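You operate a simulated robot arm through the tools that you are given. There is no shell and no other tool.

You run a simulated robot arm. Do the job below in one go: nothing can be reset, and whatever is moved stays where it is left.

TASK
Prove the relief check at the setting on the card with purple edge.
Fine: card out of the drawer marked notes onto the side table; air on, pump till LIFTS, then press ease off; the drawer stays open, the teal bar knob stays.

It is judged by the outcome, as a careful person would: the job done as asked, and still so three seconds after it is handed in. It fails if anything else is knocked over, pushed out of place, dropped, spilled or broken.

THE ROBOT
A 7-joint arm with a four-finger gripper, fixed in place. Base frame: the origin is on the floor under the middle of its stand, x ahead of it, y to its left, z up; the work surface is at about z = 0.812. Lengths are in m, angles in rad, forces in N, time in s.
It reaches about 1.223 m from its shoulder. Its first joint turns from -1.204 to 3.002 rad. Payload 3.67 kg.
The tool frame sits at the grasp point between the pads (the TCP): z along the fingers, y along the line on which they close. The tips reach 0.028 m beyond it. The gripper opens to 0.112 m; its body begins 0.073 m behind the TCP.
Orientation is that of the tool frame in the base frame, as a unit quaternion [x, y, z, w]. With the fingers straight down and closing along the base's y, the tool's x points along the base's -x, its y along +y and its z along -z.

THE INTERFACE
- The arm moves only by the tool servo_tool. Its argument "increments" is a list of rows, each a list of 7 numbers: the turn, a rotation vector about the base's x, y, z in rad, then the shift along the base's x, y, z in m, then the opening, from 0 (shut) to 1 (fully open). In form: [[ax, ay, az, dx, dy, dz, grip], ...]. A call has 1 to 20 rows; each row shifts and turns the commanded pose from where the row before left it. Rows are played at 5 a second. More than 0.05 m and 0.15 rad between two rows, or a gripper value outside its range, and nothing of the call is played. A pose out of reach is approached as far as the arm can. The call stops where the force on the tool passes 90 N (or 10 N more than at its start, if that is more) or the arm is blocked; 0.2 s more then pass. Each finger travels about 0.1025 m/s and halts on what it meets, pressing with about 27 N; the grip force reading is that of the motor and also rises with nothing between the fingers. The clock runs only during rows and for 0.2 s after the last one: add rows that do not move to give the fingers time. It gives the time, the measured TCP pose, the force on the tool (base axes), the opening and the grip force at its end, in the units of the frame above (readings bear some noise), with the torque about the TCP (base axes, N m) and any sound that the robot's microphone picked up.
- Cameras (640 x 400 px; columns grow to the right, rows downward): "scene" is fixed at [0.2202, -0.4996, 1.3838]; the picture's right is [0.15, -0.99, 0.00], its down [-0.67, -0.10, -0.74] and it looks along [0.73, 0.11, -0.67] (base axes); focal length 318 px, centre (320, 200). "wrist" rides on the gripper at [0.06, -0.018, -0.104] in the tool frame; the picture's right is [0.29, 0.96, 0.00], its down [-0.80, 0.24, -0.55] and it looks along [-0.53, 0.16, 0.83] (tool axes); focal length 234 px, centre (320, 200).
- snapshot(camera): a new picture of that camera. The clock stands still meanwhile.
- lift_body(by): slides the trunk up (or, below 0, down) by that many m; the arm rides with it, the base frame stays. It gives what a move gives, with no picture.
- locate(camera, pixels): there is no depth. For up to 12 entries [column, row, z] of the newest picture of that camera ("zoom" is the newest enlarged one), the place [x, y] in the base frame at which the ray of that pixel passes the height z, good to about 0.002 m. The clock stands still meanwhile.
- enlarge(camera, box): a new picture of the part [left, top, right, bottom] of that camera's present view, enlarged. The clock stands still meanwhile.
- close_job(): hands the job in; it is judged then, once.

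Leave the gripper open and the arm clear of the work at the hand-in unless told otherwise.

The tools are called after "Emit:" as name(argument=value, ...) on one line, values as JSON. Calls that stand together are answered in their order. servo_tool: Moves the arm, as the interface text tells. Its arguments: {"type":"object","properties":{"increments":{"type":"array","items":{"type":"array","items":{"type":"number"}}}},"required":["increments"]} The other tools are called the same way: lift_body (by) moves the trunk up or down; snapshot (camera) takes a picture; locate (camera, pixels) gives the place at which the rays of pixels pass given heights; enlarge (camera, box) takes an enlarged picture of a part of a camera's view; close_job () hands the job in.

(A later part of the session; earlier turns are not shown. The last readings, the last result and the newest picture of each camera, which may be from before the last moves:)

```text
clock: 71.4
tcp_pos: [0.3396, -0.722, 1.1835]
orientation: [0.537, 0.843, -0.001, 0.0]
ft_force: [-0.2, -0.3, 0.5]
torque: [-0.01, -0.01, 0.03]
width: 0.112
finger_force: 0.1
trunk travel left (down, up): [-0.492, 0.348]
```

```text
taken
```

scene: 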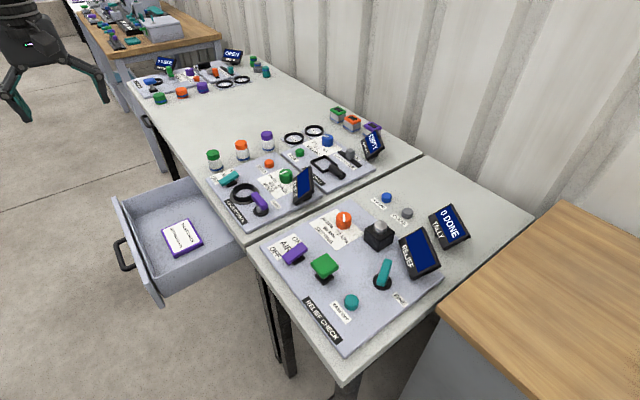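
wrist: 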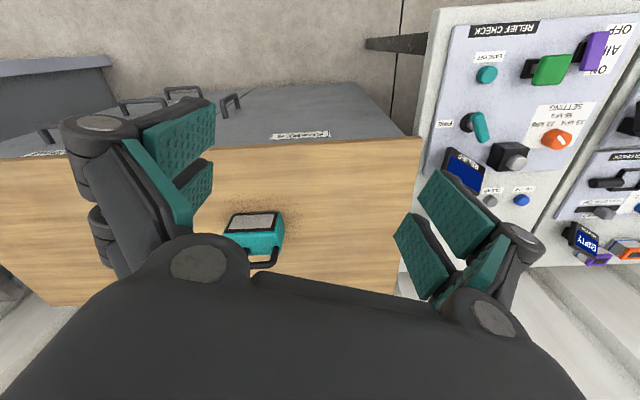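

I see the cabinet's wooden top with a teal box in the middle. I locate its corners (z≈0.88) and the small table's back area.

Emit:
locate(camera="wrist", pixels=[[418, 137, 0.88], [396, 292, 0.88], [5, 163, 0.88], [50, 305, 0.88], [232, 212, 0.95], [284, 215, 0.95], [280, 255, 0.9], [435, 10, 0.812], [400, 265, 0.812], [490, 200, 0.83], [522, 199, 0.83], [470, 185, 0.87]])

Emit:
enlarge(camera="wrist", box=[380, 0, 640, 280])

Emit:
enlarge(camera="wrist", box=[180, 120, 420, 300])

```text
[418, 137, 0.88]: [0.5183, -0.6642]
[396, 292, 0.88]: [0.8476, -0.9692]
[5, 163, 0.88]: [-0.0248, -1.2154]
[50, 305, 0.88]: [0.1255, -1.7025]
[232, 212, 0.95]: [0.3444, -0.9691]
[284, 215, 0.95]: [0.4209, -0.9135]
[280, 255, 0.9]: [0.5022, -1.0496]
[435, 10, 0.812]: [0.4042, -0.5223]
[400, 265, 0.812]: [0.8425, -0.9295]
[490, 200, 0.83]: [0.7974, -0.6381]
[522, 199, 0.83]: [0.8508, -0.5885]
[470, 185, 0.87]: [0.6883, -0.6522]
```

```text
1.43 times, centred on (510, 140) of wrist
```

zoom: 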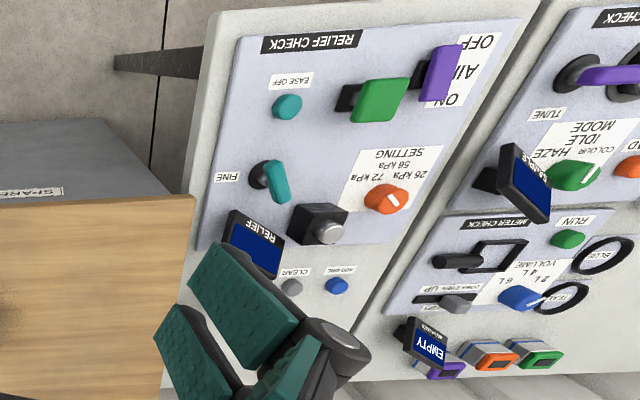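

```text
2.22 times, centred on (300, 210) of wrist
```

zoom: 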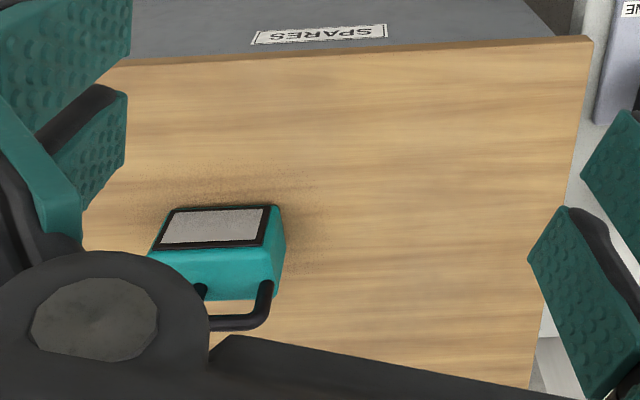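

The cabinet is a large fixed piece of furniture (doors/drawers, a device on it); the small legged table next to the bench is what I'd call the side table. I check how far the arm can reach over its free back area, and look at it from above.

Emit:
servo_tool(increments=[[0, 0, 0.055, 0.04, 0.0174, 0, 1], [0, 0, 0.055, 0.04, 0.0174, 0, 1], [0, 0, 0.055, 0.04, 0.0174, 0, 1], [0, 0, 0.055, 0.04, 0.0174, 0, 1], [0, 0, 0.055, 0.04, 0.0174, 0, 1], [0, 0, 0.055, 0.04, 0.0174, 0, 1], [0, 0, 0.055, 0.04, 0.0174, 0, 1], [0, 0, 0, 0.036, -0.03, -0.01, 1], [0, 0, 0, 0.036, -0.03, -0.01, 1]])

Emit:
snapshot(camera="wrist")

```text
clock: 73.4
tcp_pos: [0.692, -0.6584, 1.1632]
orientation: [0.366, 0.931, -0.001, -0.001]
ft_force: [-0.2, -0.1, -0.9]
torque: [0.0, 0.04, -0.01]
width: 0.112
finger_force: 0.0
trunk travel left (down, up): [-0.492, 0.348]
```

```text
taken
```

wrist: 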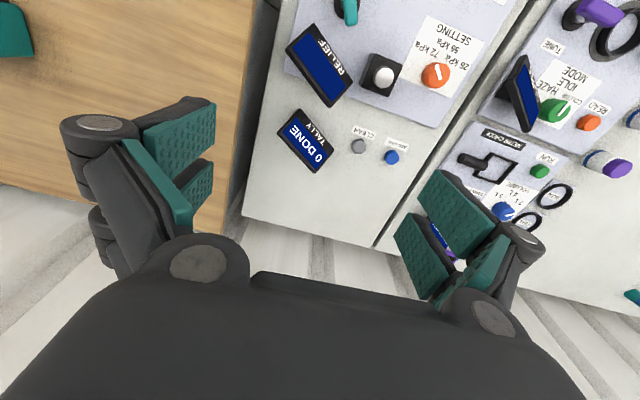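

The back area of the small table is free: between the TALLY/CLEAR/ADD ONE row and the back edge. I locate its limits.

Emit:
locate(camera="wrist", pixels=[[243, 213, 0.812], [375, 247, 0.812], [300, 172, 0.82], [332, 160, 0.82], [358, 152, 0.82], [390, 163, 0.82], [425, 140, 0.812], [320, 190, 0.812], [433, 128, 0.82], [290, 75, 0.82]])

Emit:
enlarge(camera="wrist", box=[230, 60, 470, 260])

Emit:
enlarge(camera="scene", box=[340, 150, 560, 290])

```text
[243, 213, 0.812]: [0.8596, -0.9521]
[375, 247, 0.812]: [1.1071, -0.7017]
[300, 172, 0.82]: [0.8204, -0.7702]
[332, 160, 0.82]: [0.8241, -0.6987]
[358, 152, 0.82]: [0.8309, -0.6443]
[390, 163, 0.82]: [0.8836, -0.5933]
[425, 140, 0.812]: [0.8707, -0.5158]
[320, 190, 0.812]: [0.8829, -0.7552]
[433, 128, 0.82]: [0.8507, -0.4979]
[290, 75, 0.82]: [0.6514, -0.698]
```

```text
2.00 times, centred on (350, 160) of wrist
```

zoom: 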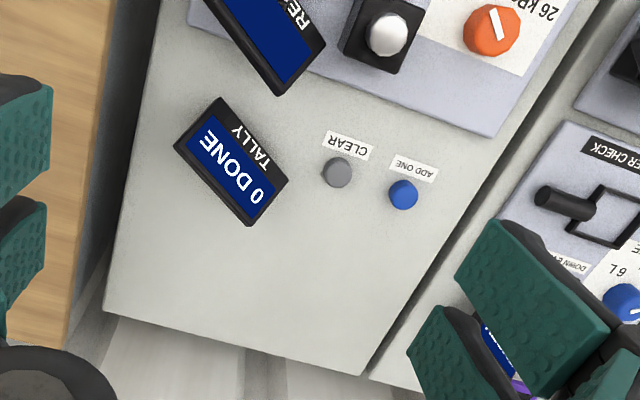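

```text
2.86 times, centred on (450, 220) of scene
```

zoom: 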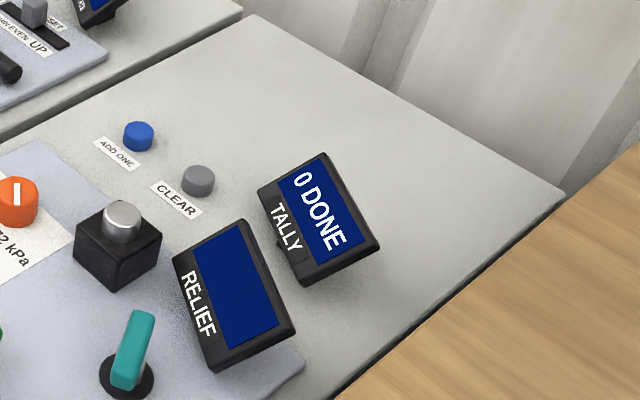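

The free back area is about 0.35×0.22 m. I test the straight-down reach toward (0.86,−0.70).

Emit:
servo_tool(increments=[[0, 0, 0, 0.042, -0.0105, 0, 1], [0, 0, 0, 0.042, -0.0105, 0, 1], [0, 0, 0, 0.042, -0.0105, 0, 1], [0, 0, 0, 0.042, -0.0105, 0, 1]])

```text
clock: 74.4
tcp_pos: [0.8619, -0.7043, 1.1597]
orientation: [0.366, 0.931, 0.0, -0.002]
ft_force: [0.7, -0.3, -0.6]
torque: [0.03, 0.02, -0.02]
width: 0.1119
finger_force: 0.1
trunk travel left (down, up): [-0.492, 0.348]
```

Reached exactly (r=1.11 m), so the free area is within straight-down reach. I test a bit further, to the middle of the free area.

Emit:
servo_tool(increments=[[0, 0, 0, 0.022, -0.012, 0, 1], [0, 0, 0, 0.02, -0.012, 0, 1]])

```text
clock: 75.0
tcp_pos: [0.8772, -0.714, 1.1611]
orientation: [0.367, 0.93, 0.0, 0.001]
ft_force: [-0.8, 0.4, 0.3]
torque: [0.05, -0.08, -0.02]
width: 0.112
finger_force: 0.1
out of reach, approached as far as the arm can: row 1, 2
trunk travel left (down, up): [-0.492, 0.348]
```

The limit for straight-down reach is about r=1.13 m here, so I'll put the card at about (0.8875,−0.675), behind the buttons, with its long side pointing to the back. Now I go back over the drawer to pick the card.

Emit:
servo_tool(increments=[[0, 0, 0.0854, 0.0095, 0.0453, 0, 1], [0, 0, 0.0854, 0.0073, 0.0447, 0, 1], [0, 0, 0.0854, 0.0052, 0.0446, 0, 1], [0, 0, 0.0854, 0.0033, 0.044, 0, 1], [0, 0, 0.0854, 0.0011, 0.0434, 0, 1], [0, 0, 0.0854, -0.0007, 0.0428, 0, 1], [0, 0, 0.0854, -0.0026, 0.0422, 0, 1], [0, 0, 0.0854, -0.0045, 0.0412, 0, 1], [0, 0, 0.0854, -0.0063, 0.0403, 0, 1], [0, 0, 0.0854, -0.008, 0.0394, 0, 1], [0, 0, 0.0854, -0.0097, 0.0384, 0, 1], [0, 0, 0.0854, -0.0113, 0.0371, 0, 1], [0, 0, 0.0854, -0.0128, 0.0361, 0, 1], [0, 0, 0.0854, -0.0143, 0.0349, 0, 1], [0, 0, 0.0854, -0.0157, 0.0334, 0, 0.9], [0, 0, 0.0854, -0.017, 0.0322, 0, 0.88], [0, 0, 0.0854, -0.0181, 0.0308, 0, 0.88], [0, 0, 0.0854, -0.0194, 0.0292, 0, 0.88]])

Emit:
snapshot(camera="wrist")

```text
clock: 78.8
tcp_pos: [0.7648, -0.0097, 1.1605]
orientation: [-0.384, 0.923, -0.001, 0.002]
ft_force: [0.0, -0.2, -0.3]
torque: [0.0, -0.01, -0.02]
width: 0.0988
finger_force: 0.0
trunk travel left (down, up): [-0.492, 0.348]
```

```text
taken
```

wrist: 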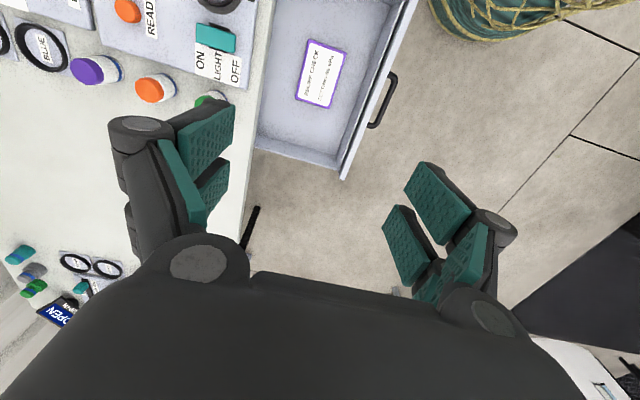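

I re-measure the card, the table edge and the drawer front from here.

Emit:
enlarge(camera="wrist", box=[240, 0, 420, 190])

```text
2.11 times, centred on (330, 95) of wrist
```

zoom: 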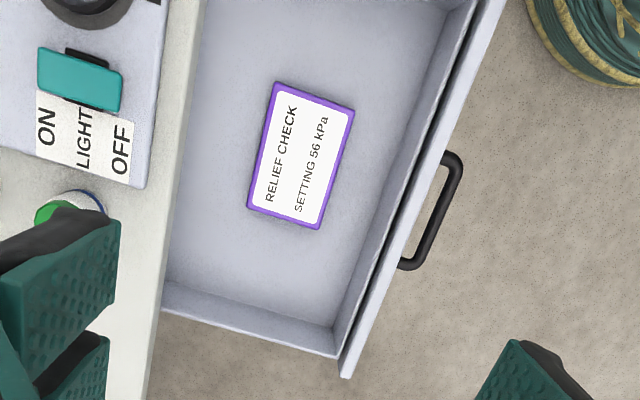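

Emit:
locate(camera="zoom", pixels=[[275, 82, 0.689], [355, 109, 0.689], [319, 229, 0.689], [247, 209, 0.689], [184, 150, 0.812], [174, 220, 0.782], [160, 283, 0.78], [338, 358, 0.78], [392, 240, 0.78], [332, 328, 0.675], [455, 30, 0.78], [340, 370, 0.79]])

```text
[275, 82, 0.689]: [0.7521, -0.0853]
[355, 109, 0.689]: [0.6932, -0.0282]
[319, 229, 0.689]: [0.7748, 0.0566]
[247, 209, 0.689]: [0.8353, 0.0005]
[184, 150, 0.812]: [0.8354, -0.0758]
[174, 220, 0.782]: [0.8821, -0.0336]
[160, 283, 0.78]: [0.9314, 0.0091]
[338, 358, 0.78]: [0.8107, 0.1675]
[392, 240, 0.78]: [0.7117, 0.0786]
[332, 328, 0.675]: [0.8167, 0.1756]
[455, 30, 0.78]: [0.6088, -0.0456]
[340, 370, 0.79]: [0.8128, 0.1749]
```

Card centre (0.7635,−0.0145), 0.082 m across the drawer axis; clearances to table edge (~24 mm) and drawer front (~16 mm) are fine with the fingers open 0.099. I descend to z≈0.86 first.

Emit:
servo_tool(increments=[[0, 0, 0, -0.0005, -0.0025, -0.04, 0.88], [0, 0, 0, -0.0005, -0.0025, -0.045, 0.88], [0, 0, 0, 0, 0, -0.045, 0.88], [0, 0, 0, 0, 0, -0.045, 0.88], [0, 0, 0, 0, 0, -0.045, 0.88], [0, 0, 0, 0, 0, -0.045, 0.88], [0, 0, 0, 0, 0, -0.035, 0.88]])

Emit:
snapshot(camera="wrist")

Emit:
snapshot(camera="scene")

```text
clock: 80.4
tcp_pos: [0.7662, -0.0132, 0.8608]
orientation: [-0.383, 0.924, -0.001, 0.001]
ft_force: [-0.7, -0.4, -0.6]
torque: [-0.02, 0.0, 0.01]
width: 0.0984
finger_force: 0.0
trunk travel left (down, up): [-0.492, 0.348]
```

```text
taken
```

wrist: 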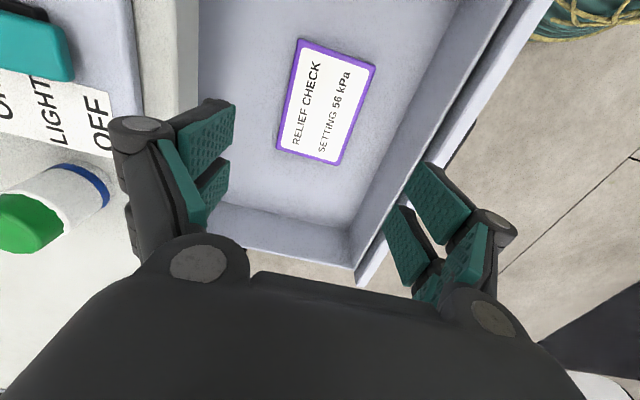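

```text
taken
```

scene: 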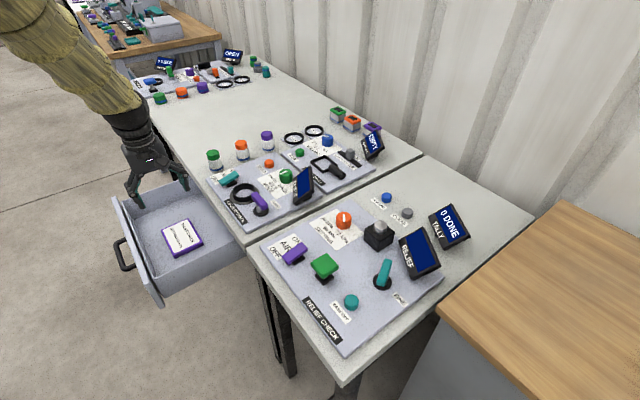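

The card sits right below the TCP. I continue down in two stages, watching forces.

Emit:
servo_tool(increments=[[0, 0, 0, -0.001, -0.0005, -0.035, 0.88], [0, 0, 0, -0.001, -0.0005, -0.035, 0.88], [0, 0, 0, 0, 0, -0.03, 0.88]])

Emit:
snapshot(camera="wrist")

Emit:
enlarge(camera="scene", box=[80, 120, 260, 310])

```text
clock: 81.2
tcp_pos: [0.7621, -0.015, 0.7594]
orientation: [-0.383, 0.924, -0.001, 0.001]
ft_force: [0.2, 0.5, 0.3]
torque: [0.0, 0.01, 0.0]
width: 0.0985
finger_force: 0.0
trunk travel left (down, up): [-0.492, 0.348]
```

```text
taken
```

wrist: 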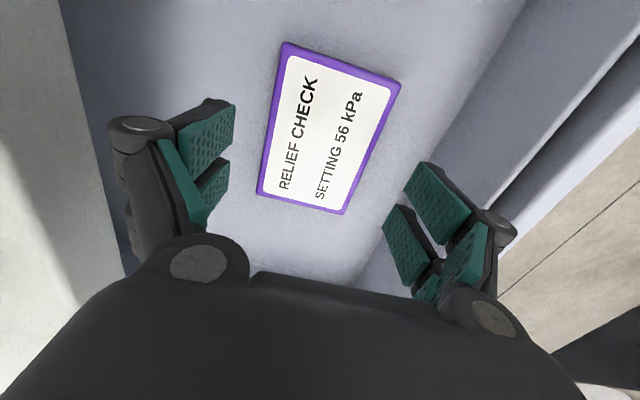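

```text
2.11 times, centred on (170, 215) of scene
```

zoom: 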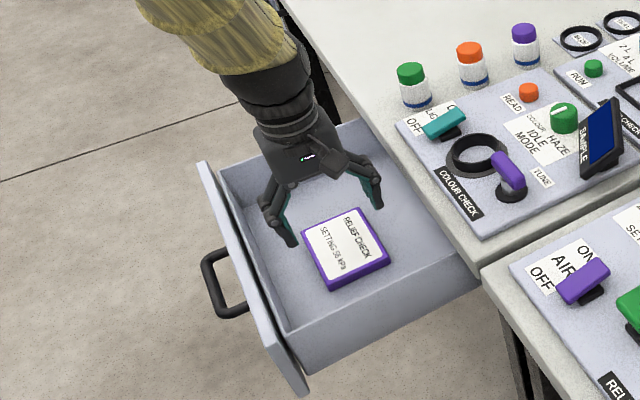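

Well aligned. I lower to z≈0.712 (tips just below the card's top), then in small steps.

Emit:
servo_tool(increments=[[0, 0, 0, 0.0005, 0, -0.025, 0.88], [0, 0, 0, 0.0005, 0, -0.022, 0.88]])

Emit:
servo_tool(increments=[[0, 0, 0, 0, 0, -0.004, 0.88]])

Emit:
snapshot(camera="wrist")

```text
clock: 81.8
tcp_pos: [0.7628, -0.0154, 0.7133]
orientation: [-0.384, 0.923, -0.001, 0.002]
ft_force: [0.2, 0.8, 0.7]
torque: [0.03, -0.02, -0.05]
width: 0.0986
finger_force: 0.1
trunk travel left (down, up): [-0.492, 0.348]
```

```text
clock: 82.2
tcp_pos: [0.7624, -0.0153, 0.7092]
orientation: [-0.384, 0.923, -0.001, 0.001]
ft_force: [0.0, -0.3, -1.1]
torque: [0.03, 0.02, 0.01]
width: 0.0986
finger_force: 0.0
trunk travel left (down, up): [-0.492, 0.348]
```

```text
taken
```

wrist: 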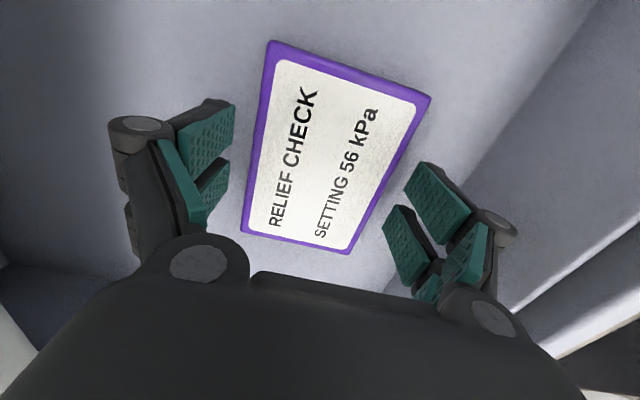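

Still no contact. Two more small steps down, watching vertical force.

Emit:
servo_tool(increments=[[0, 0, 0, 0.0005, 0.0005, -0.004, 0.88]])

Emit:
servo_tool(increments=[[0, 0, 0, 0, 0, -0.003, 0.88]])

```text
clock: 82.6
tcp_pos: [0.763, -0.0155, 0.7047]
orientation: [-0.383, 0.924, -0.001, 0.001]
ft_force: [0.7, 0.1, -1.0]
torque: [0.01, -0.05, -0.02]
width: 0.0984
finger_force: 0.0
trunk travel left (down, up): [-0.492, 0.348]
```

```text
clock: 83.0
tcp_pos: [0.7636, -0.0147, 0.7025]
orientation: [-0.383, 0.924, -0.001, 0.001]
ft_force: [-0.3, -0.5, -0.4]
torque: [-0.01, -0.02, -0.01]
width: 0.0983
finger_force: 0.1
trunk travel left (down, up): [-0.492, 0.348]
```

Tips are at about z=0.6745, about at the card's lower edge. I close on the card.

Emit:
servo_tool(increments=[[0, 0, 0, 0, 0, 0, 0.78], [0, 0, 0, 0, 0, 0, 0.7], [0, 0, 0, 0, 0, 0, 0.6], [0, 0, 0, 0, 0, 0, 0.4], [0, 0, 0, 0, 0, 0, 0.4]])

Emit:
snapshot(camera="wrist")

```text
clock: 84.2
tcp_pos: [0.7642, -0.0162, 0.703]
orientation: [-0.384, 0.923, -0.001, 0.001]
ft_force: [0.1, 0.0, -0.1]
torque: [-0.02, 0.02, -0.02]
width: 0.0846
finger_force: 26.9
trunk travel left (down, up): [-0.492, 0.348]
```

```text
taken
```

wrist: 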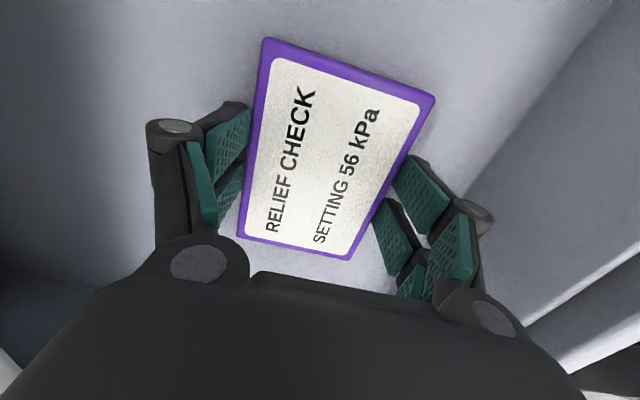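

The card is gripped (width 0.0846, 27 N). I lift straight up slowly.

Emit:
servo_tool(increments=[[0, 0, 0, 0, 0, 0.01, 0.4], [0, 0, 0, 0, 0, 0.02, 0.4], [0, 0, 0, 0, 0, 0.03, 0.4], [0, 0, 0, 0, 0, 0.03, 0.4]])

Emit:
snapshot(camera="wrist")

Emit:
enlarge(camera="scene", box=[80, 120, 260, 310])

```text
clock: 85.2
tcp_pos: [0.7619, -0.0144, 0.7927]
orientation: [-0.384, 0.923, 0.0, 0.002]
ft_force: [-1.0, 0.1, -0.6]
torque: [-0.01, 0.02, -0.01]
width: 0.0849
finger_force: 27.1
trunk travel left (down, up): [-0.492, 0.348]
```

```text
taken
```

wrist: 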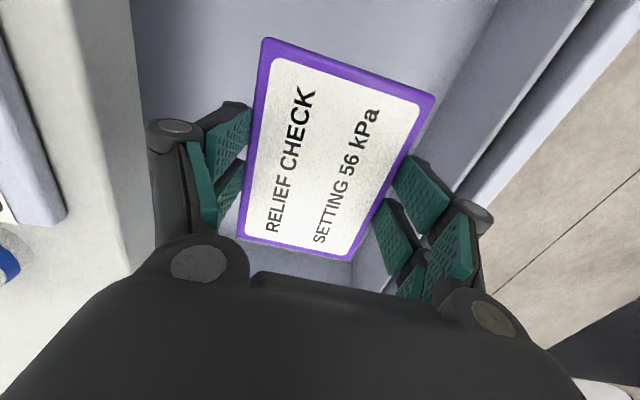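

```text
2.11 times, centred on (170, 215) of scene
```

zoom: 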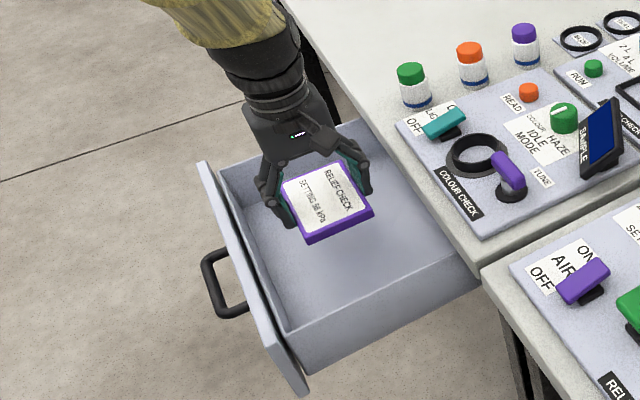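

The card is out of the drawer. I lift it to travelling height.

Emit:
servo_tool(increments=[[0, 0, 0, 0, 0, 0.04, 0.4], [0, 0, 0, 0, 0, 0.045, 0.4], [0, 0, 0, 0, 0, 0.045, 0.4], [0, 0, 0, 0, 0, 0.045, 0.4], [0, 0, 0, 0, 0, 0.045, 0.4], [0, 0, 0, 0, 0, 0.045, 0.4], [0, 0, 0, 0, 0, 0.045, 0.4], [0, 0, 0, 0, 0, 0.04, 0.4]])

Emit:
servo_tool(increments=[[0, 0, -0.0924, 0.0196, -0.0297, 0, 0.4], [0, 0, -0.0924, 0.0184, -0.031, 0, 0.4], [0, 0, -0.0924, 0.0173, -0.0322, 0, 0.4], [0, 0, -0.0924, 0.0159, -0.0338, 0, 0.4], [0, 0, -0.0924, 0.0146, -0.0351, 0, 0.4], [0, 0, -0.0924, 0.013, -0.0363, 0, 0.4], [0, 0, -0.0924, 0.0114, -0.0376, 0, 0.4], [0, 0, -0.0924, 0.01, -0.0386, 0, 0.4], [0, 0, -0.0924, 0.0081, -0.0397, 0, 0.4], [0, 0, -0.0924, 0.0064, -0.0408, 0, 0.4], [0, 0, -0.0924, 0.0045, -0.0417, 0, 0.4], [0, 0, -0.0924, 0.0027, -0.0425, 0, 0.4], [0, 0, -0.0924, 0.0008, -0.0431, 0, 0.4], [0, 0, -0.0924, -0.0012, -0.044, 0, 0.4], [0, 0, -0.0924, -0.0033, -0.0446, 0, 0.4], [0, 0, -0.0924, -0.0054, -0.0449, 0, 0.4], [0, 0, -0.0924, -0.0073, -0.0453, 0, 0.4]])

Emit:
snapshot(camera="wrist")

Emit:
snapshot(camera="scene")

```text
clock: 87.0
tcp_pos: [0.7627, -0.0149, 1.1417]
orientation: [-0.383, 0.924, -0.001, 0.001]
ft_force: [0.2, 0.0, -0.5]
torque: [0.0, -0.04, -0.01]
width: 0.0847
finger_force: 27.2
trunk travel left (down, up): [-0.492, 0.348]
```

```text
clock: 90.6
tcp_pos: [0.8897, -0.6811, 1.1393]
orientation: [0.381, 0.925, 0.001, -0.001]
ft_force: [-0.1, -0.5, -0.6]
torque: [0.01, 0.04, -0.02]
width: 0.0846
finger_force: 27.1
trunk travel left (down, up): [-0.492, 0.348]
```

```text
taken
```

wrist: 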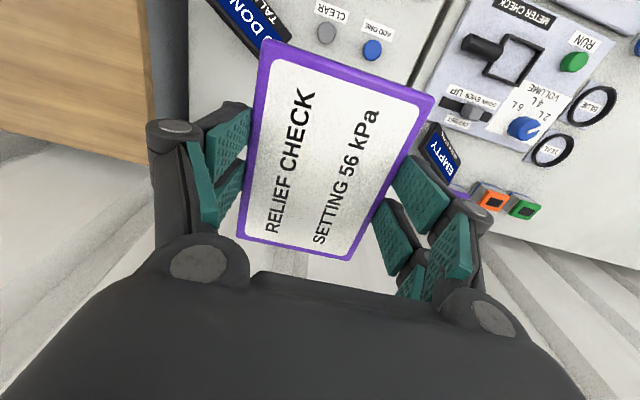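

```text
taken
```

scene: 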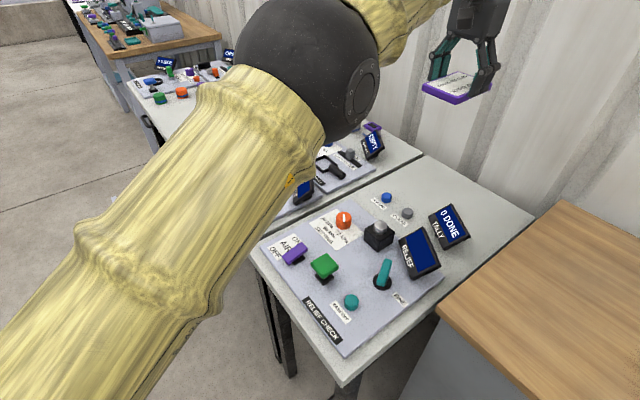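

The elbow is up and the arm is well posed over the side table. I lower the card with the arm toward the free area, first to z≈0.94.

Emit:
servo_tool(increments=[[0, 0, 0, -0.001, 0.0012, -0.04, 0.4], [0, 0, 0, -0.001, 0.0012, -0.04, 0.4], [0, 0, 0, -0.0005, 0.001, -0.04, 0.4], [0, 0, 0, 0, 0, -0.04, 0.4], [0, 0, 0, 0, 0, -0.04, 0.4]])

Emit:
snapshot(camera="scene")

Emit:
snapshot(camera="wrist")

```text
clock: 91.8
tcp_pos: [0.8874, -0.6741, 0.9396]
orientation: [0.381, 0.924, -0.001, 0.0]
ft_force: [0.0, 0.0, -1.0]
torque: [0.03, 0.0, -0.01]
width: 0.0845
finger_force: 27.0
trunk travel left (down, up): [-0.492, 0.348]
```

```text
taken
```

scene: 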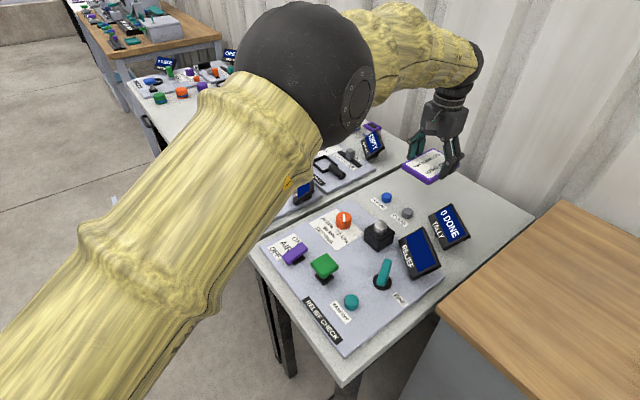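

```text
taken
```

wrist: 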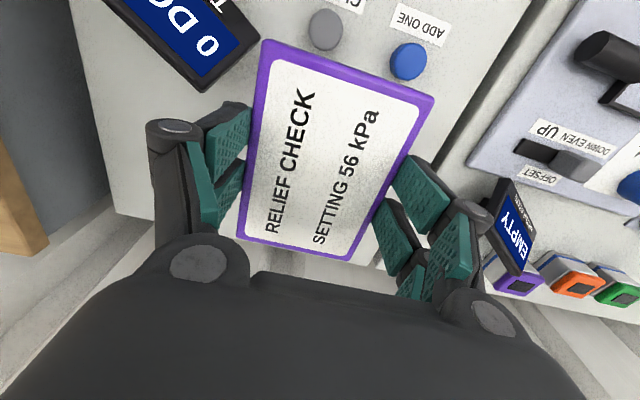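

The TALLY display's corner is about 2 cm from my left fingers' path, so I shift 0.02 m to the left (+u) and then lower towards the surface.

Emit:
servo_tool(increments=[[0, 0, 0, 0.0075, 0.0075, 0, 0.4], [0, 0, 0, 0.007, 0.007, 0, 0.4], [0, 0, 0, 0, 0, -0.03, 0.4], [0, 0, 0, 0, 0, -0.03, 0.4], [0, 0, 0, 0, 0, -0.02, 0.4]])

Emit:
snapshot(camera="scene")

Emit:
snapshot(camera="wrist")

```text
clock: 93.0
tcp_pos: [0.9008, -0.6576, 0.8604]
orientation: [0.381, 0.925, -0.001, 0.0]
ft_force: [0.6, -0.3, -0.7]
torque: [0.01, 0.01, 0.0]
width: 0.0846
finger_force: 27.3
trunk travel left (down, up): [-0.492, 0.348]
```

```text
taken
```

scene: 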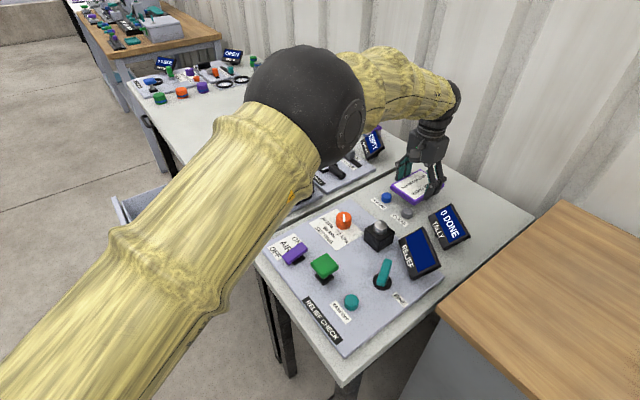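

```text
taken
```

wrist: 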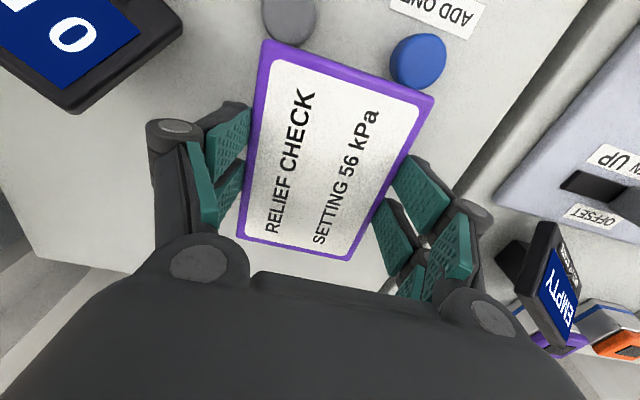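

I verify the gap between the card's near edge and the buttons.

Emit:
locate(camera="wrist", pixels=[[433, 95, 0.846], [265, 41, 0.846], [349, 259, 0.846], [240, 237, 0.846], [415, 88, 0.825], [285, 45, 0.825], [418, 60, 0.832], [288, 15, 0.832], [75, 110, 0.86]])

```text
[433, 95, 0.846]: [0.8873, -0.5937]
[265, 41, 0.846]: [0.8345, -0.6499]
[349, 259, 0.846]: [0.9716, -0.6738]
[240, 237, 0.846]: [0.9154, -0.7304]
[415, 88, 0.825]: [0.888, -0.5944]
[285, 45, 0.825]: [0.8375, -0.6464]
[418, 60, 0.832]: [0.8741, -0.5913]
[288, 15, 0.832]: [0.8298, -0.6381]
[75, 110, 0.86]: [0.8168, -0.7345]
```

The ADD ONE button's back edge looks to be at p≈−1.048, practically below the card's near edge. I move the card 0.014 m further toward the back before lowering.

Emit:
servo_tool(increments=[[0, 0, 0, 0.005, -0.005, 0, 0.4], [0, 0, 0, 0.005, -0.005, 0, 0.4]])

Emit:
snapshot(camera="wrist")

Emit:
enlarge(camera="scene", box=[360, 140, 500, 250])

```text
clock: 93.6
tcp_pos: [0.9108, -0.6689, 0.8613]
orientation: [0.381, 0.925, -0.002, 0.001]
ft_force: [-0.9, 0.2, -0.4]
torque: [-0.02, 0.04, -0.03]
width: 0.0847
finger_force: 27.0
trunk travel left (down, up): [-0.492, 0.348]
```

```text
taken
```

wrist: 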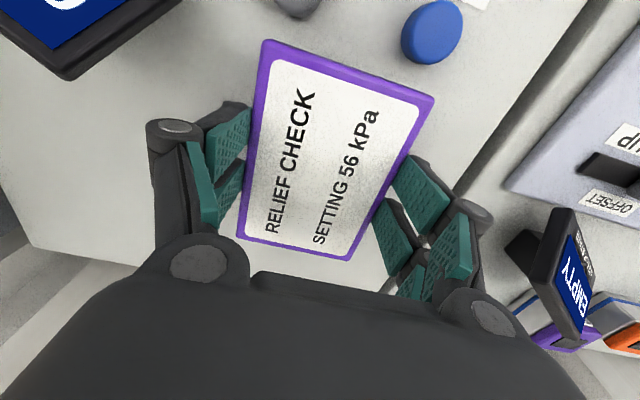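

```text
3.64 times, centred on (430, 195) of scene
```

zoom: 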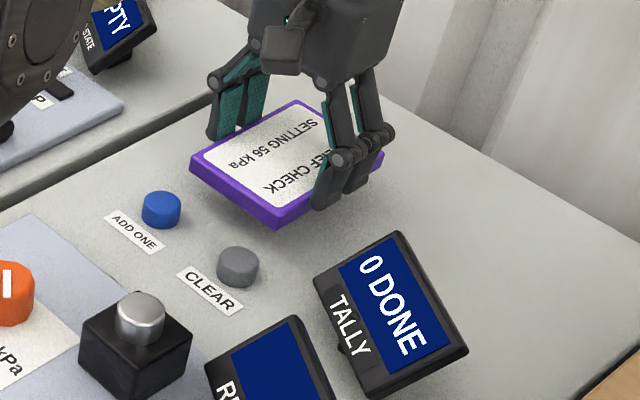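

There's a clear gap now. I lower in small steps until the card touches.

Emit:
servo_tool(increments=[[0, 0, 0, 0, 0, -0.008, 0.4], [0, 0, 0, 0, 0, -0.005, 0.4]])

Emit:
servo_tool(increments=[[0, 0, 0, 0, 0, -0.004, 0.4]])

Emit:
servo_tool(increments=[[0, 0, 0, 0, 0, -0.003, 0.4]])

```text
clock: 94.2
tcp_pos: [0.9113, -0.6678, 0.8492]
orientation: [0.381, 0.925, -0.001, 0.0]
ft_force: [0.1, -0.6, -0.9]
torque: [0.02, 0.0, 0.01]
width: 0.0846
finger_force: 26.8
trunk travel left (down, up): [-0.492, 0.348]
```

```text
clock: 94.6
tcp_pos: [0.9105, -0.6692, 0.8423]
orientation: [0.38, 0.925, -0.001, 0.001]
ft_force: [1.1, -0.1, -1.0]
torque: [-0.02, 0.01, 0.02]
width: 0.0844
finger_force: 26.7
trunk travel left (down, up): [-0.492, 0.348]
```

```text
clock: 95.0
tcp_pos: [0.9114, -0.6685, 0.8409]
orientation: [0.381, 0.924, -0.001, 0.0]
ft_force: [0.5, -0.1, -0.4]
torque: [0.01, -0.01, 0.0]
width: 0.0845
finger_force: 27.0
trunk travel left (down, up): [-0.492, 0.348]
```

Emit:
servo_tool(increments=[[0, 0, 0, 0, 0, -0.002, 0.4]])

Emit:
servo_tool(increments=[[0, 0, 0, 0, 0, -0.002, 0.4]])

Emit:
enlarge(camera="scene", box=[390, 150, 480, 220])

```text
clock: 95.4
tcp_pos: [0.9097, -0.6682, 0.8402]
orientation: [0.381, 0.925, -0.001, 0.001]
ft_force: [-1.1, 0.8, -0.7]
torque: [0.01, 0.0, 0.01]
width: 0.0848
finger_force: 27.1
trunk travel left (down, up): [-0.492, 0.348]
```

```text
clock: 95.8
tcp_pos: [0.9108, -0.6676, 0.8363]
orientation: [0.382, 0.924, -0.002, 0.001]
ft_force: [-0.4, 0.6, -1.2]
torque: [0.01, -0.01, -0.01]
width: 0.0847
finger_force: 26.5
trunk travel left (down, up): [-0.492, 0.348]
```

```text
5.71 times, centred on (435, 185) of scene
```

zoom: 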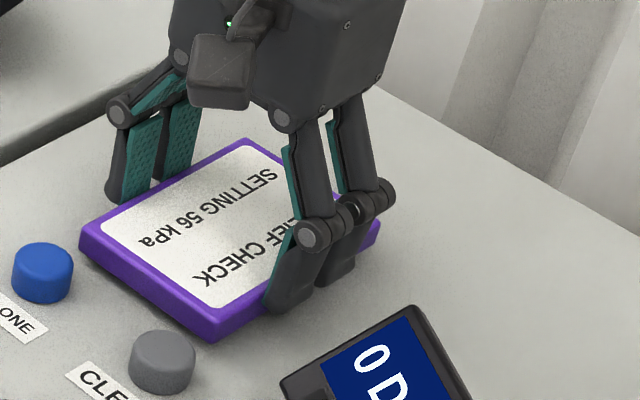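

No contact yet; I continue in 2 mm steps.

Emit:
servo_tool(increments=[[0, 0, 0, 0, 0, -0.002, 0.4]])

Emit:
servo_tool(increments=[[0, 0, 0, 0, 0, -0.002, 0.4]])

Emit:
servo_tool(increments=[[0, 0, 0, 0, 0, -0.002, 0.4]])

```text
clock: 96.2
tcp_pos: [0.9111, -0.6692, 0.8352]
orientation: [0.381, 0.924, -0.002, 0.0]
ft_force: [-1.0, -0.1, 0.0]
torque: [0.02, 0.0, 0.0]
width: 0.0847
finger_force: 27.2
trunk travel left (down, up): [-0.492, 0.348]
```

```text
clock: 96.6
tcp_pos: [0.9114, -0.6682, 0.8336]
orientation: [0.381, 0.925, -0.001, 0.0]
ft_force: [-0.1, -0.4, -0.2]
torque: [0.01, -0.02, 0.03]
width: 0.0848
finger_force: 27.1
trunk travel left (down, up): [-0.492, 0.348]
```

```text
clock: 97.0
tcp_pos: [0.9107, -0.6683, 0.8321]
orientation: [0.381, 0.925, -0.001, 0.0]
ft_force: [0.3, 0.1, -0.3]
torque: [-0.03, 0.04, -0.01]
width: 0.0848
finger_force: 27.0
trunk travel left (down, up): [-0.492, 0.348]
```

Emit:
servo_tool(increments=[[0, 0, 0, 0, 0, -0.003, 0.4]])

Emit:
servo_tool(increments=[[0, 0, 0, 0, 0, -0.003, 0.4]])

Emit:
enlarge(camera="scene", box=[390, 150, 480, 220])

```text
clock: 97.4
tcp_pos: [0.9111, -0.6678, 0.8304]
orientation: [0.381, 0.925, -0.001, 0.002]
ft_force: [2.1, -3.8, 12.1]
torque: [0.16, 0.53, 0.05]
width: 0.0848
finger_force: 26.5
trunk travel left (down, up): [-0.492, 0.348]
```

```text
clock: 97.8
tcp_pos: [0.9106, -0.6685, 0.8265]
orientation: [0.381, 0.925, -0.001, 0.003]
ft_force: [0.6, -3.4, 19.0]
torque: [-0.11, -0.03, -0.05]
width: 0.0853
finger_force: 26.9
trunk travel left (down, up): [-0.492, 0.348]
```

```text
5.71 times, centred on (435, 185) of scene
```

zoom: 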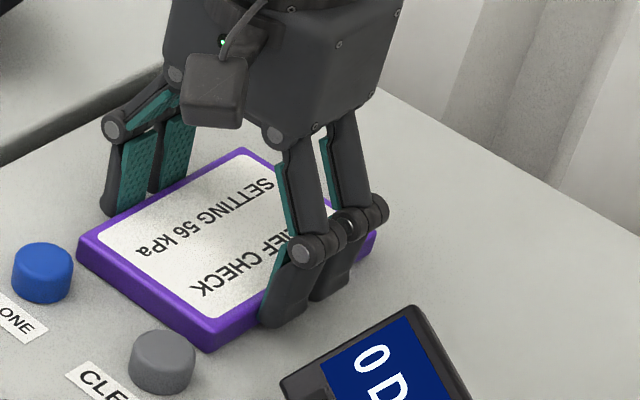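

Contact: 12–19 N upward, the card stands on the table. I relieve 2 mm and open the fingers gently.

Emit:
servo_tool(increments=[[0, 0, 0, 0, 0, 0.002, 0.5], [0, 0, 0, 0, 0, 0, 0.78], [0, 0, 0, 0, 0, 0, 0.82], [0, 0, 0, 0, 0, 0, 0.88], [0, 0, 0, 0, 0, 0, 0.88]])

Emit:
snapshot(camera="wrist")

Emit:
enlarge(camera="scene", box=[390, 150, 480, 220])

```text
clock: 99.0
tcp_pos: [0.9117, -0.669, 0.8265]
orientation: [0.381, 0.924, -0.001, 0.001]
ft_force: [-0.2, -0.4, 0.1]
torque: [0.01, 0.02, 0.0]
width: 0.0988
finger_force: 0.1
trunk travel left (down, up): [-0.492, 0.348]
```

```text
taken
```

wrist: 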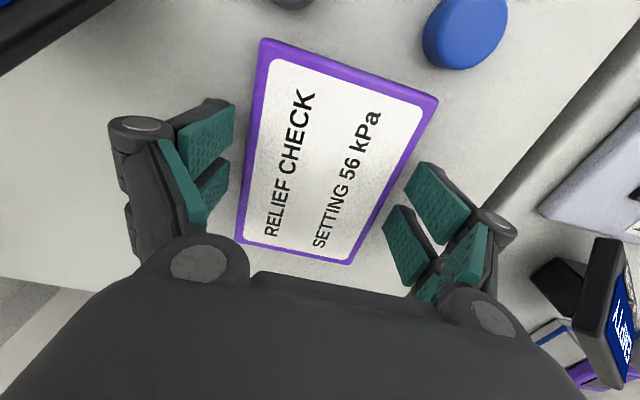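

```text
5.71 times, centred on (435, 185) of scene
```

zoom: 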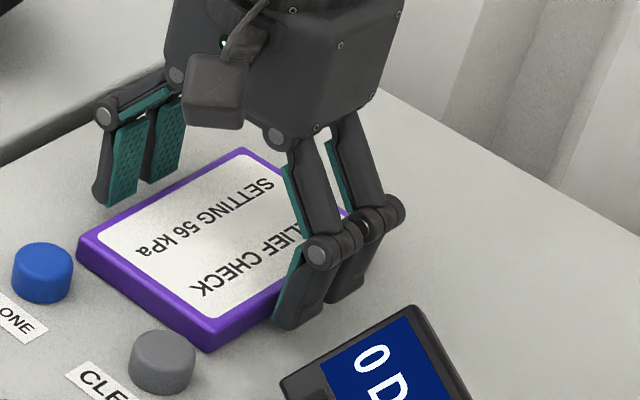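

Card is free and flat. I lift straight up.

Emit:
servo_tool(increments=[[0, 0, 0, 0, 0, 0.01, 0.88], [0, 0, 0, 0, 0, 0.03, 0.88], [0, 0, 0, 0, 0, 0.04, 0.88], [0, 0, 0, 0, 0, 0.045, 0.88], [0, 0, 0, 0, 0, 0.045, 0.88], [0, 0, 0, 0, 0, 0.045, 0.88]])

Emit:
snapshot(camera="wrist")

Emit:
snapshot(camera="scene")

```text
clock: 100.4
tcp_pos: [0.9096, -0.6693, 1.0455]
orientation: [0.381, 0.924, -0.001, 0.0]
ft_force: [-0.4, -0.3, -0.2]
torque: [-0.01, -0.05, 0.02]
width: 0.0988
finger_force: 0.5
trunk travel left (down, up): [-0.492, 0.348]
```

```text
taken
```

wrist: 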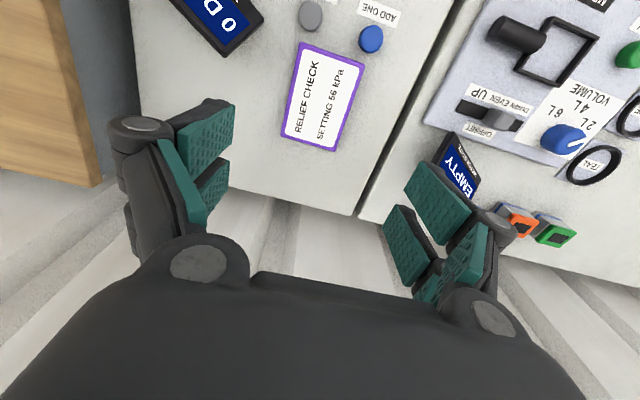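

```text
taken
```

scene: 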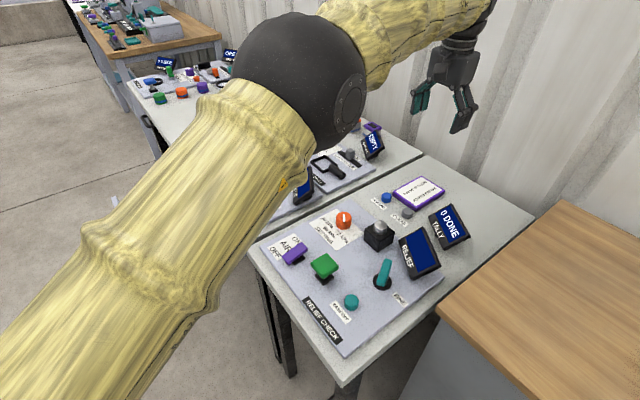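

The card lies on the side table, behind the buttons. Next the dial: I enlarge the scene view on the setting label.

Emit:
enlarge(camera="scene", box=[300, 195, 380, 255])

Emit:
enlarge(camera="scene", box=[255, 220, 375, 330])

```text
6.67 times, centred on (340, 225) of scene
```

zoom: 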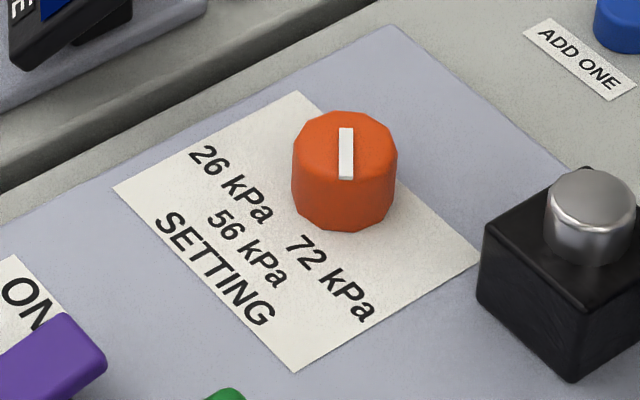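

```text
3.64 times, centred on (315, 275) of scene
```

zoom: 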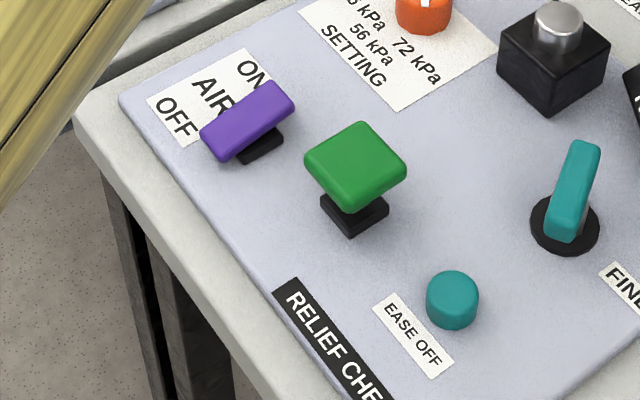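

I locate the labels around the dial to know the directions of the settings.

Emit:
locate(camera="scene", pixels=[[326.8, 222.8, 0.815], [329.2, 232.0, 0.815], [341.5, 237.0, 0.815], [343.7, 226, 0.815], [343.7, 217.5, 0.845], [343.7, 214.2, 0.845], [343.7, 222, 0.845], [323, 240, 0.815]])

```text
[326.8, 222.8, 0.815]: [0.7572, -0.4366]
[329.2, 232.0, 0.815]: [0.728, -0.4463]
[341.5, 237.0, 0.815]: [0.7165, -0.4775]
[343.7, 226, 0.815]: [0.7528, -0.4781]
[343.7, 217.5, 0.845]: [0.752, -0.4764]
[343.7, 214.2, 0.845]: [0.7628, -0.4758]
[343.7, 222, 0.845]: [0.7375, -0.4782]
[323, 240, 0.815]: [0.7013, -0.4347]
```

The dial's centre is about (0.752,−0.477); 26, 56 and 72 kPa lie at azimuths ≈90°, 135° and 180°, and the mark seems to lie along 180° (72 kPa). I move above the dial for a closer look.

Emit:
servo_tool(increments=[[0, 0, -0.0437, -0.0263, 0.032, -0.003, 0.88], [0, 0, -0.0437, -0.0263, 0.032, -0.003, 0.88], [0, 0, -0.0437, -0.0263, 0.032, -0.003, 0.88], [0, 0, -0.0437, -0.0263, 0.032, -0.003, 0.88], [0, 0, -0.0437, -0.0263, 0.032, -0.003, 0.88], [0, 0, -0.0437, -0.0263, 0.032, -0.003, 0.88]])

Emit:
snapshot(camera="wrist")

Emit:
snapshot(camera="scene")

```text
clock: 101.8
tcp_pos: [0.7528, -0.4739, 1.0272]
orientation: [0.499, 0.867, -0.001, 0.001]
ft_force: [-0.7, -0.4, 0.1]
torque: [-0.06, -0.04, -0.03]
width: 0.0985
finger_force: 0.0
trunk travel left (down, up): [-0.492, 0.348]
```

```text
taken
```

wrist: 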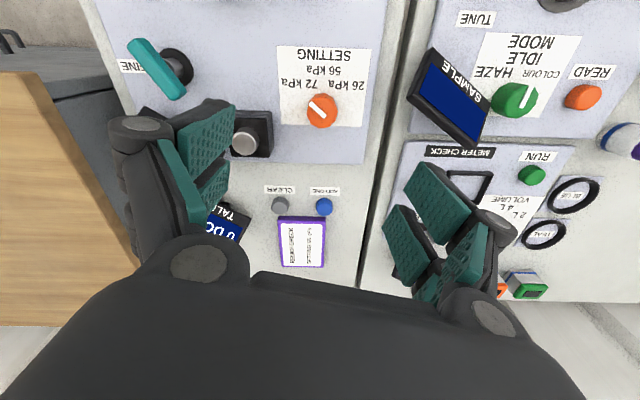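

```text
taken
```

scene: 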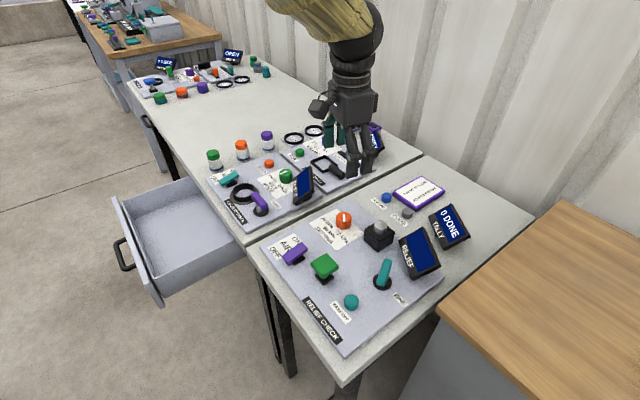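

I enlarge the dial in the wrist view.

Emit:
enlarge(camera="wrist", box=[260, 30, 390, 170])

Emit:
enlarge(camera="wrist", box=[295, 80, 350, 135])

```text
2.86 times, centred on (325, 100) of wrist
```

zoom: 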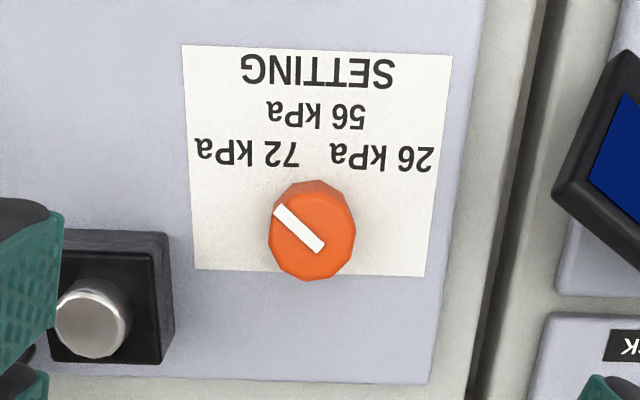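

```text
7.27 times, centred on (322, 108) of wrist
```

zoom: 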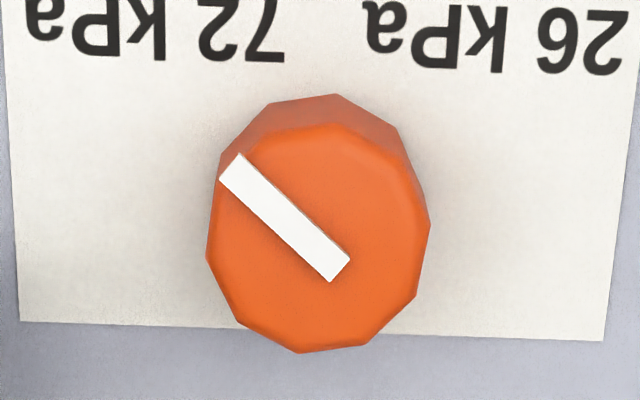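

The mark points to 72 kPa now; 56 kPa is 45° clockwise (seen from above). I locate the dial's centre precisely.

Emit:
locate(camera="wrist", pixels=[[321.7, 113.2, 0.845], [321.7, 113.2, 0.835], [314, 106, 0.845], [324, 116, 0.845], [251, 133, 0.87], [229, 121, 0.85], [272, 155, 0.85]])

Emit:
locate(camera="scene", pixels=[[343.7, 218, 0.845], [343.7, 218, 0.835], [378, 226, 0.87], [378, 234, 0.85]])

```text
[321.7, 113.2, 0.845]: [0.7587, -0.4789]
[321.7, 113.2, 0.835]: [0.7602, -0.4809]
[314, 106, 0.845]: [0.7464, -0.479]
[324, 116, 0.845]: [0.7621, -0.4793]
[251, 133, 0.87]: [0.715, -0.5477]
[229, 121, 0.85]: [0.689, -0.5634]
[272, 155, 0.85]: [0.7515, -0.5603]
```

```text
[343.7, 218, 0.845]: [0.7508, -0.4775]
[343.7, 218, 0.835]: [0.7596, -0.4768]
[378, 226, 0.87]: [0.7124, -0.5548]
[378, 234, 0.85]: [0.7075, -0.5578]
```

The dial's centre is ≈(0.759,−0.479), top z≈0.836. Before gripping I test in the air that the wrist can make the 45° clockwise turn from this heading.

Emit:
servo_tool(increments=[[0, 0, -0.131, 0.001, -0.0009, 0, 0.6], [0, 0, -0.131, 0.001, -0.0008, 0, 0.5], [0, 0, -0.131, 0.001, -0.0008, 0, 0.5], [0, 0, -0.131, 0.001, -0.0008, 0, 0.5], [0, 0, -0.131, 0.001, -0.0008, 0, 0.5], [0, 0, -0.131, 0.001, -0.0008, 0, 0.5]])

Emit:
snapshot(camera="wrist")

```text
clock: 103.2
tcp_pos: [0.7592, -0.4806, 1.0241]
orientation: [0.793, 0.609, -0.002, -0.001]
ft_force: [-0.5, 0.1, -0.1]
torque: [0.02, 0.05, 0.0]
width: 0.0561
finger_force: 0.2
trunk travel left (down, up): [-0.492, 0.348]
```

```text
taken
```

wrist: 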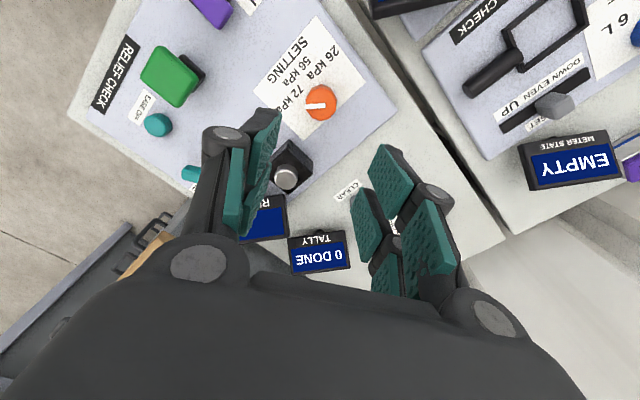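

The turn is feasible. From this second direction I measure the dial's centre again.

Emit:
enlarge(camera="wrist", box=[290, 70, 350, 135])

```text
6.15 times, centred on (320, 102) of wrist
```

zoom: 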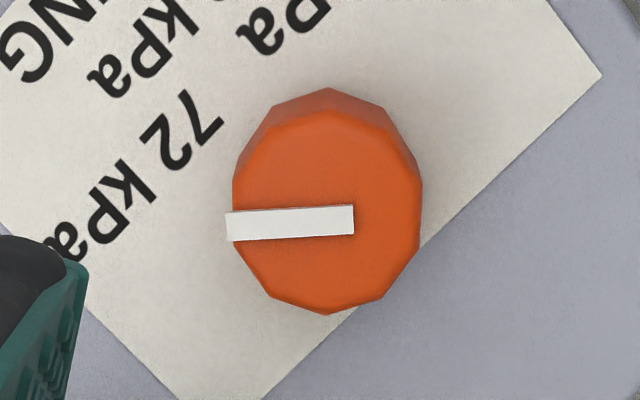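

Emit:
locate(camera="zoom", pixels=[[328, 212, 0.836], [328, 212, 0.845], [233, 228, 0.836], [352, 220, 0.836], [422, 210, 0.836]])

```text
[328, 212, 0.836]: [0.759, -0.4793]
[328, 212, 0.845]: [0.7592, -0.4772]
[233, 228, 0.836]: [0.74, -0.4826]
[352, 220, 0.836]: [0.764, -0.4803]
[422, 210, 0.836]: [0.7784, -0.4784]
```

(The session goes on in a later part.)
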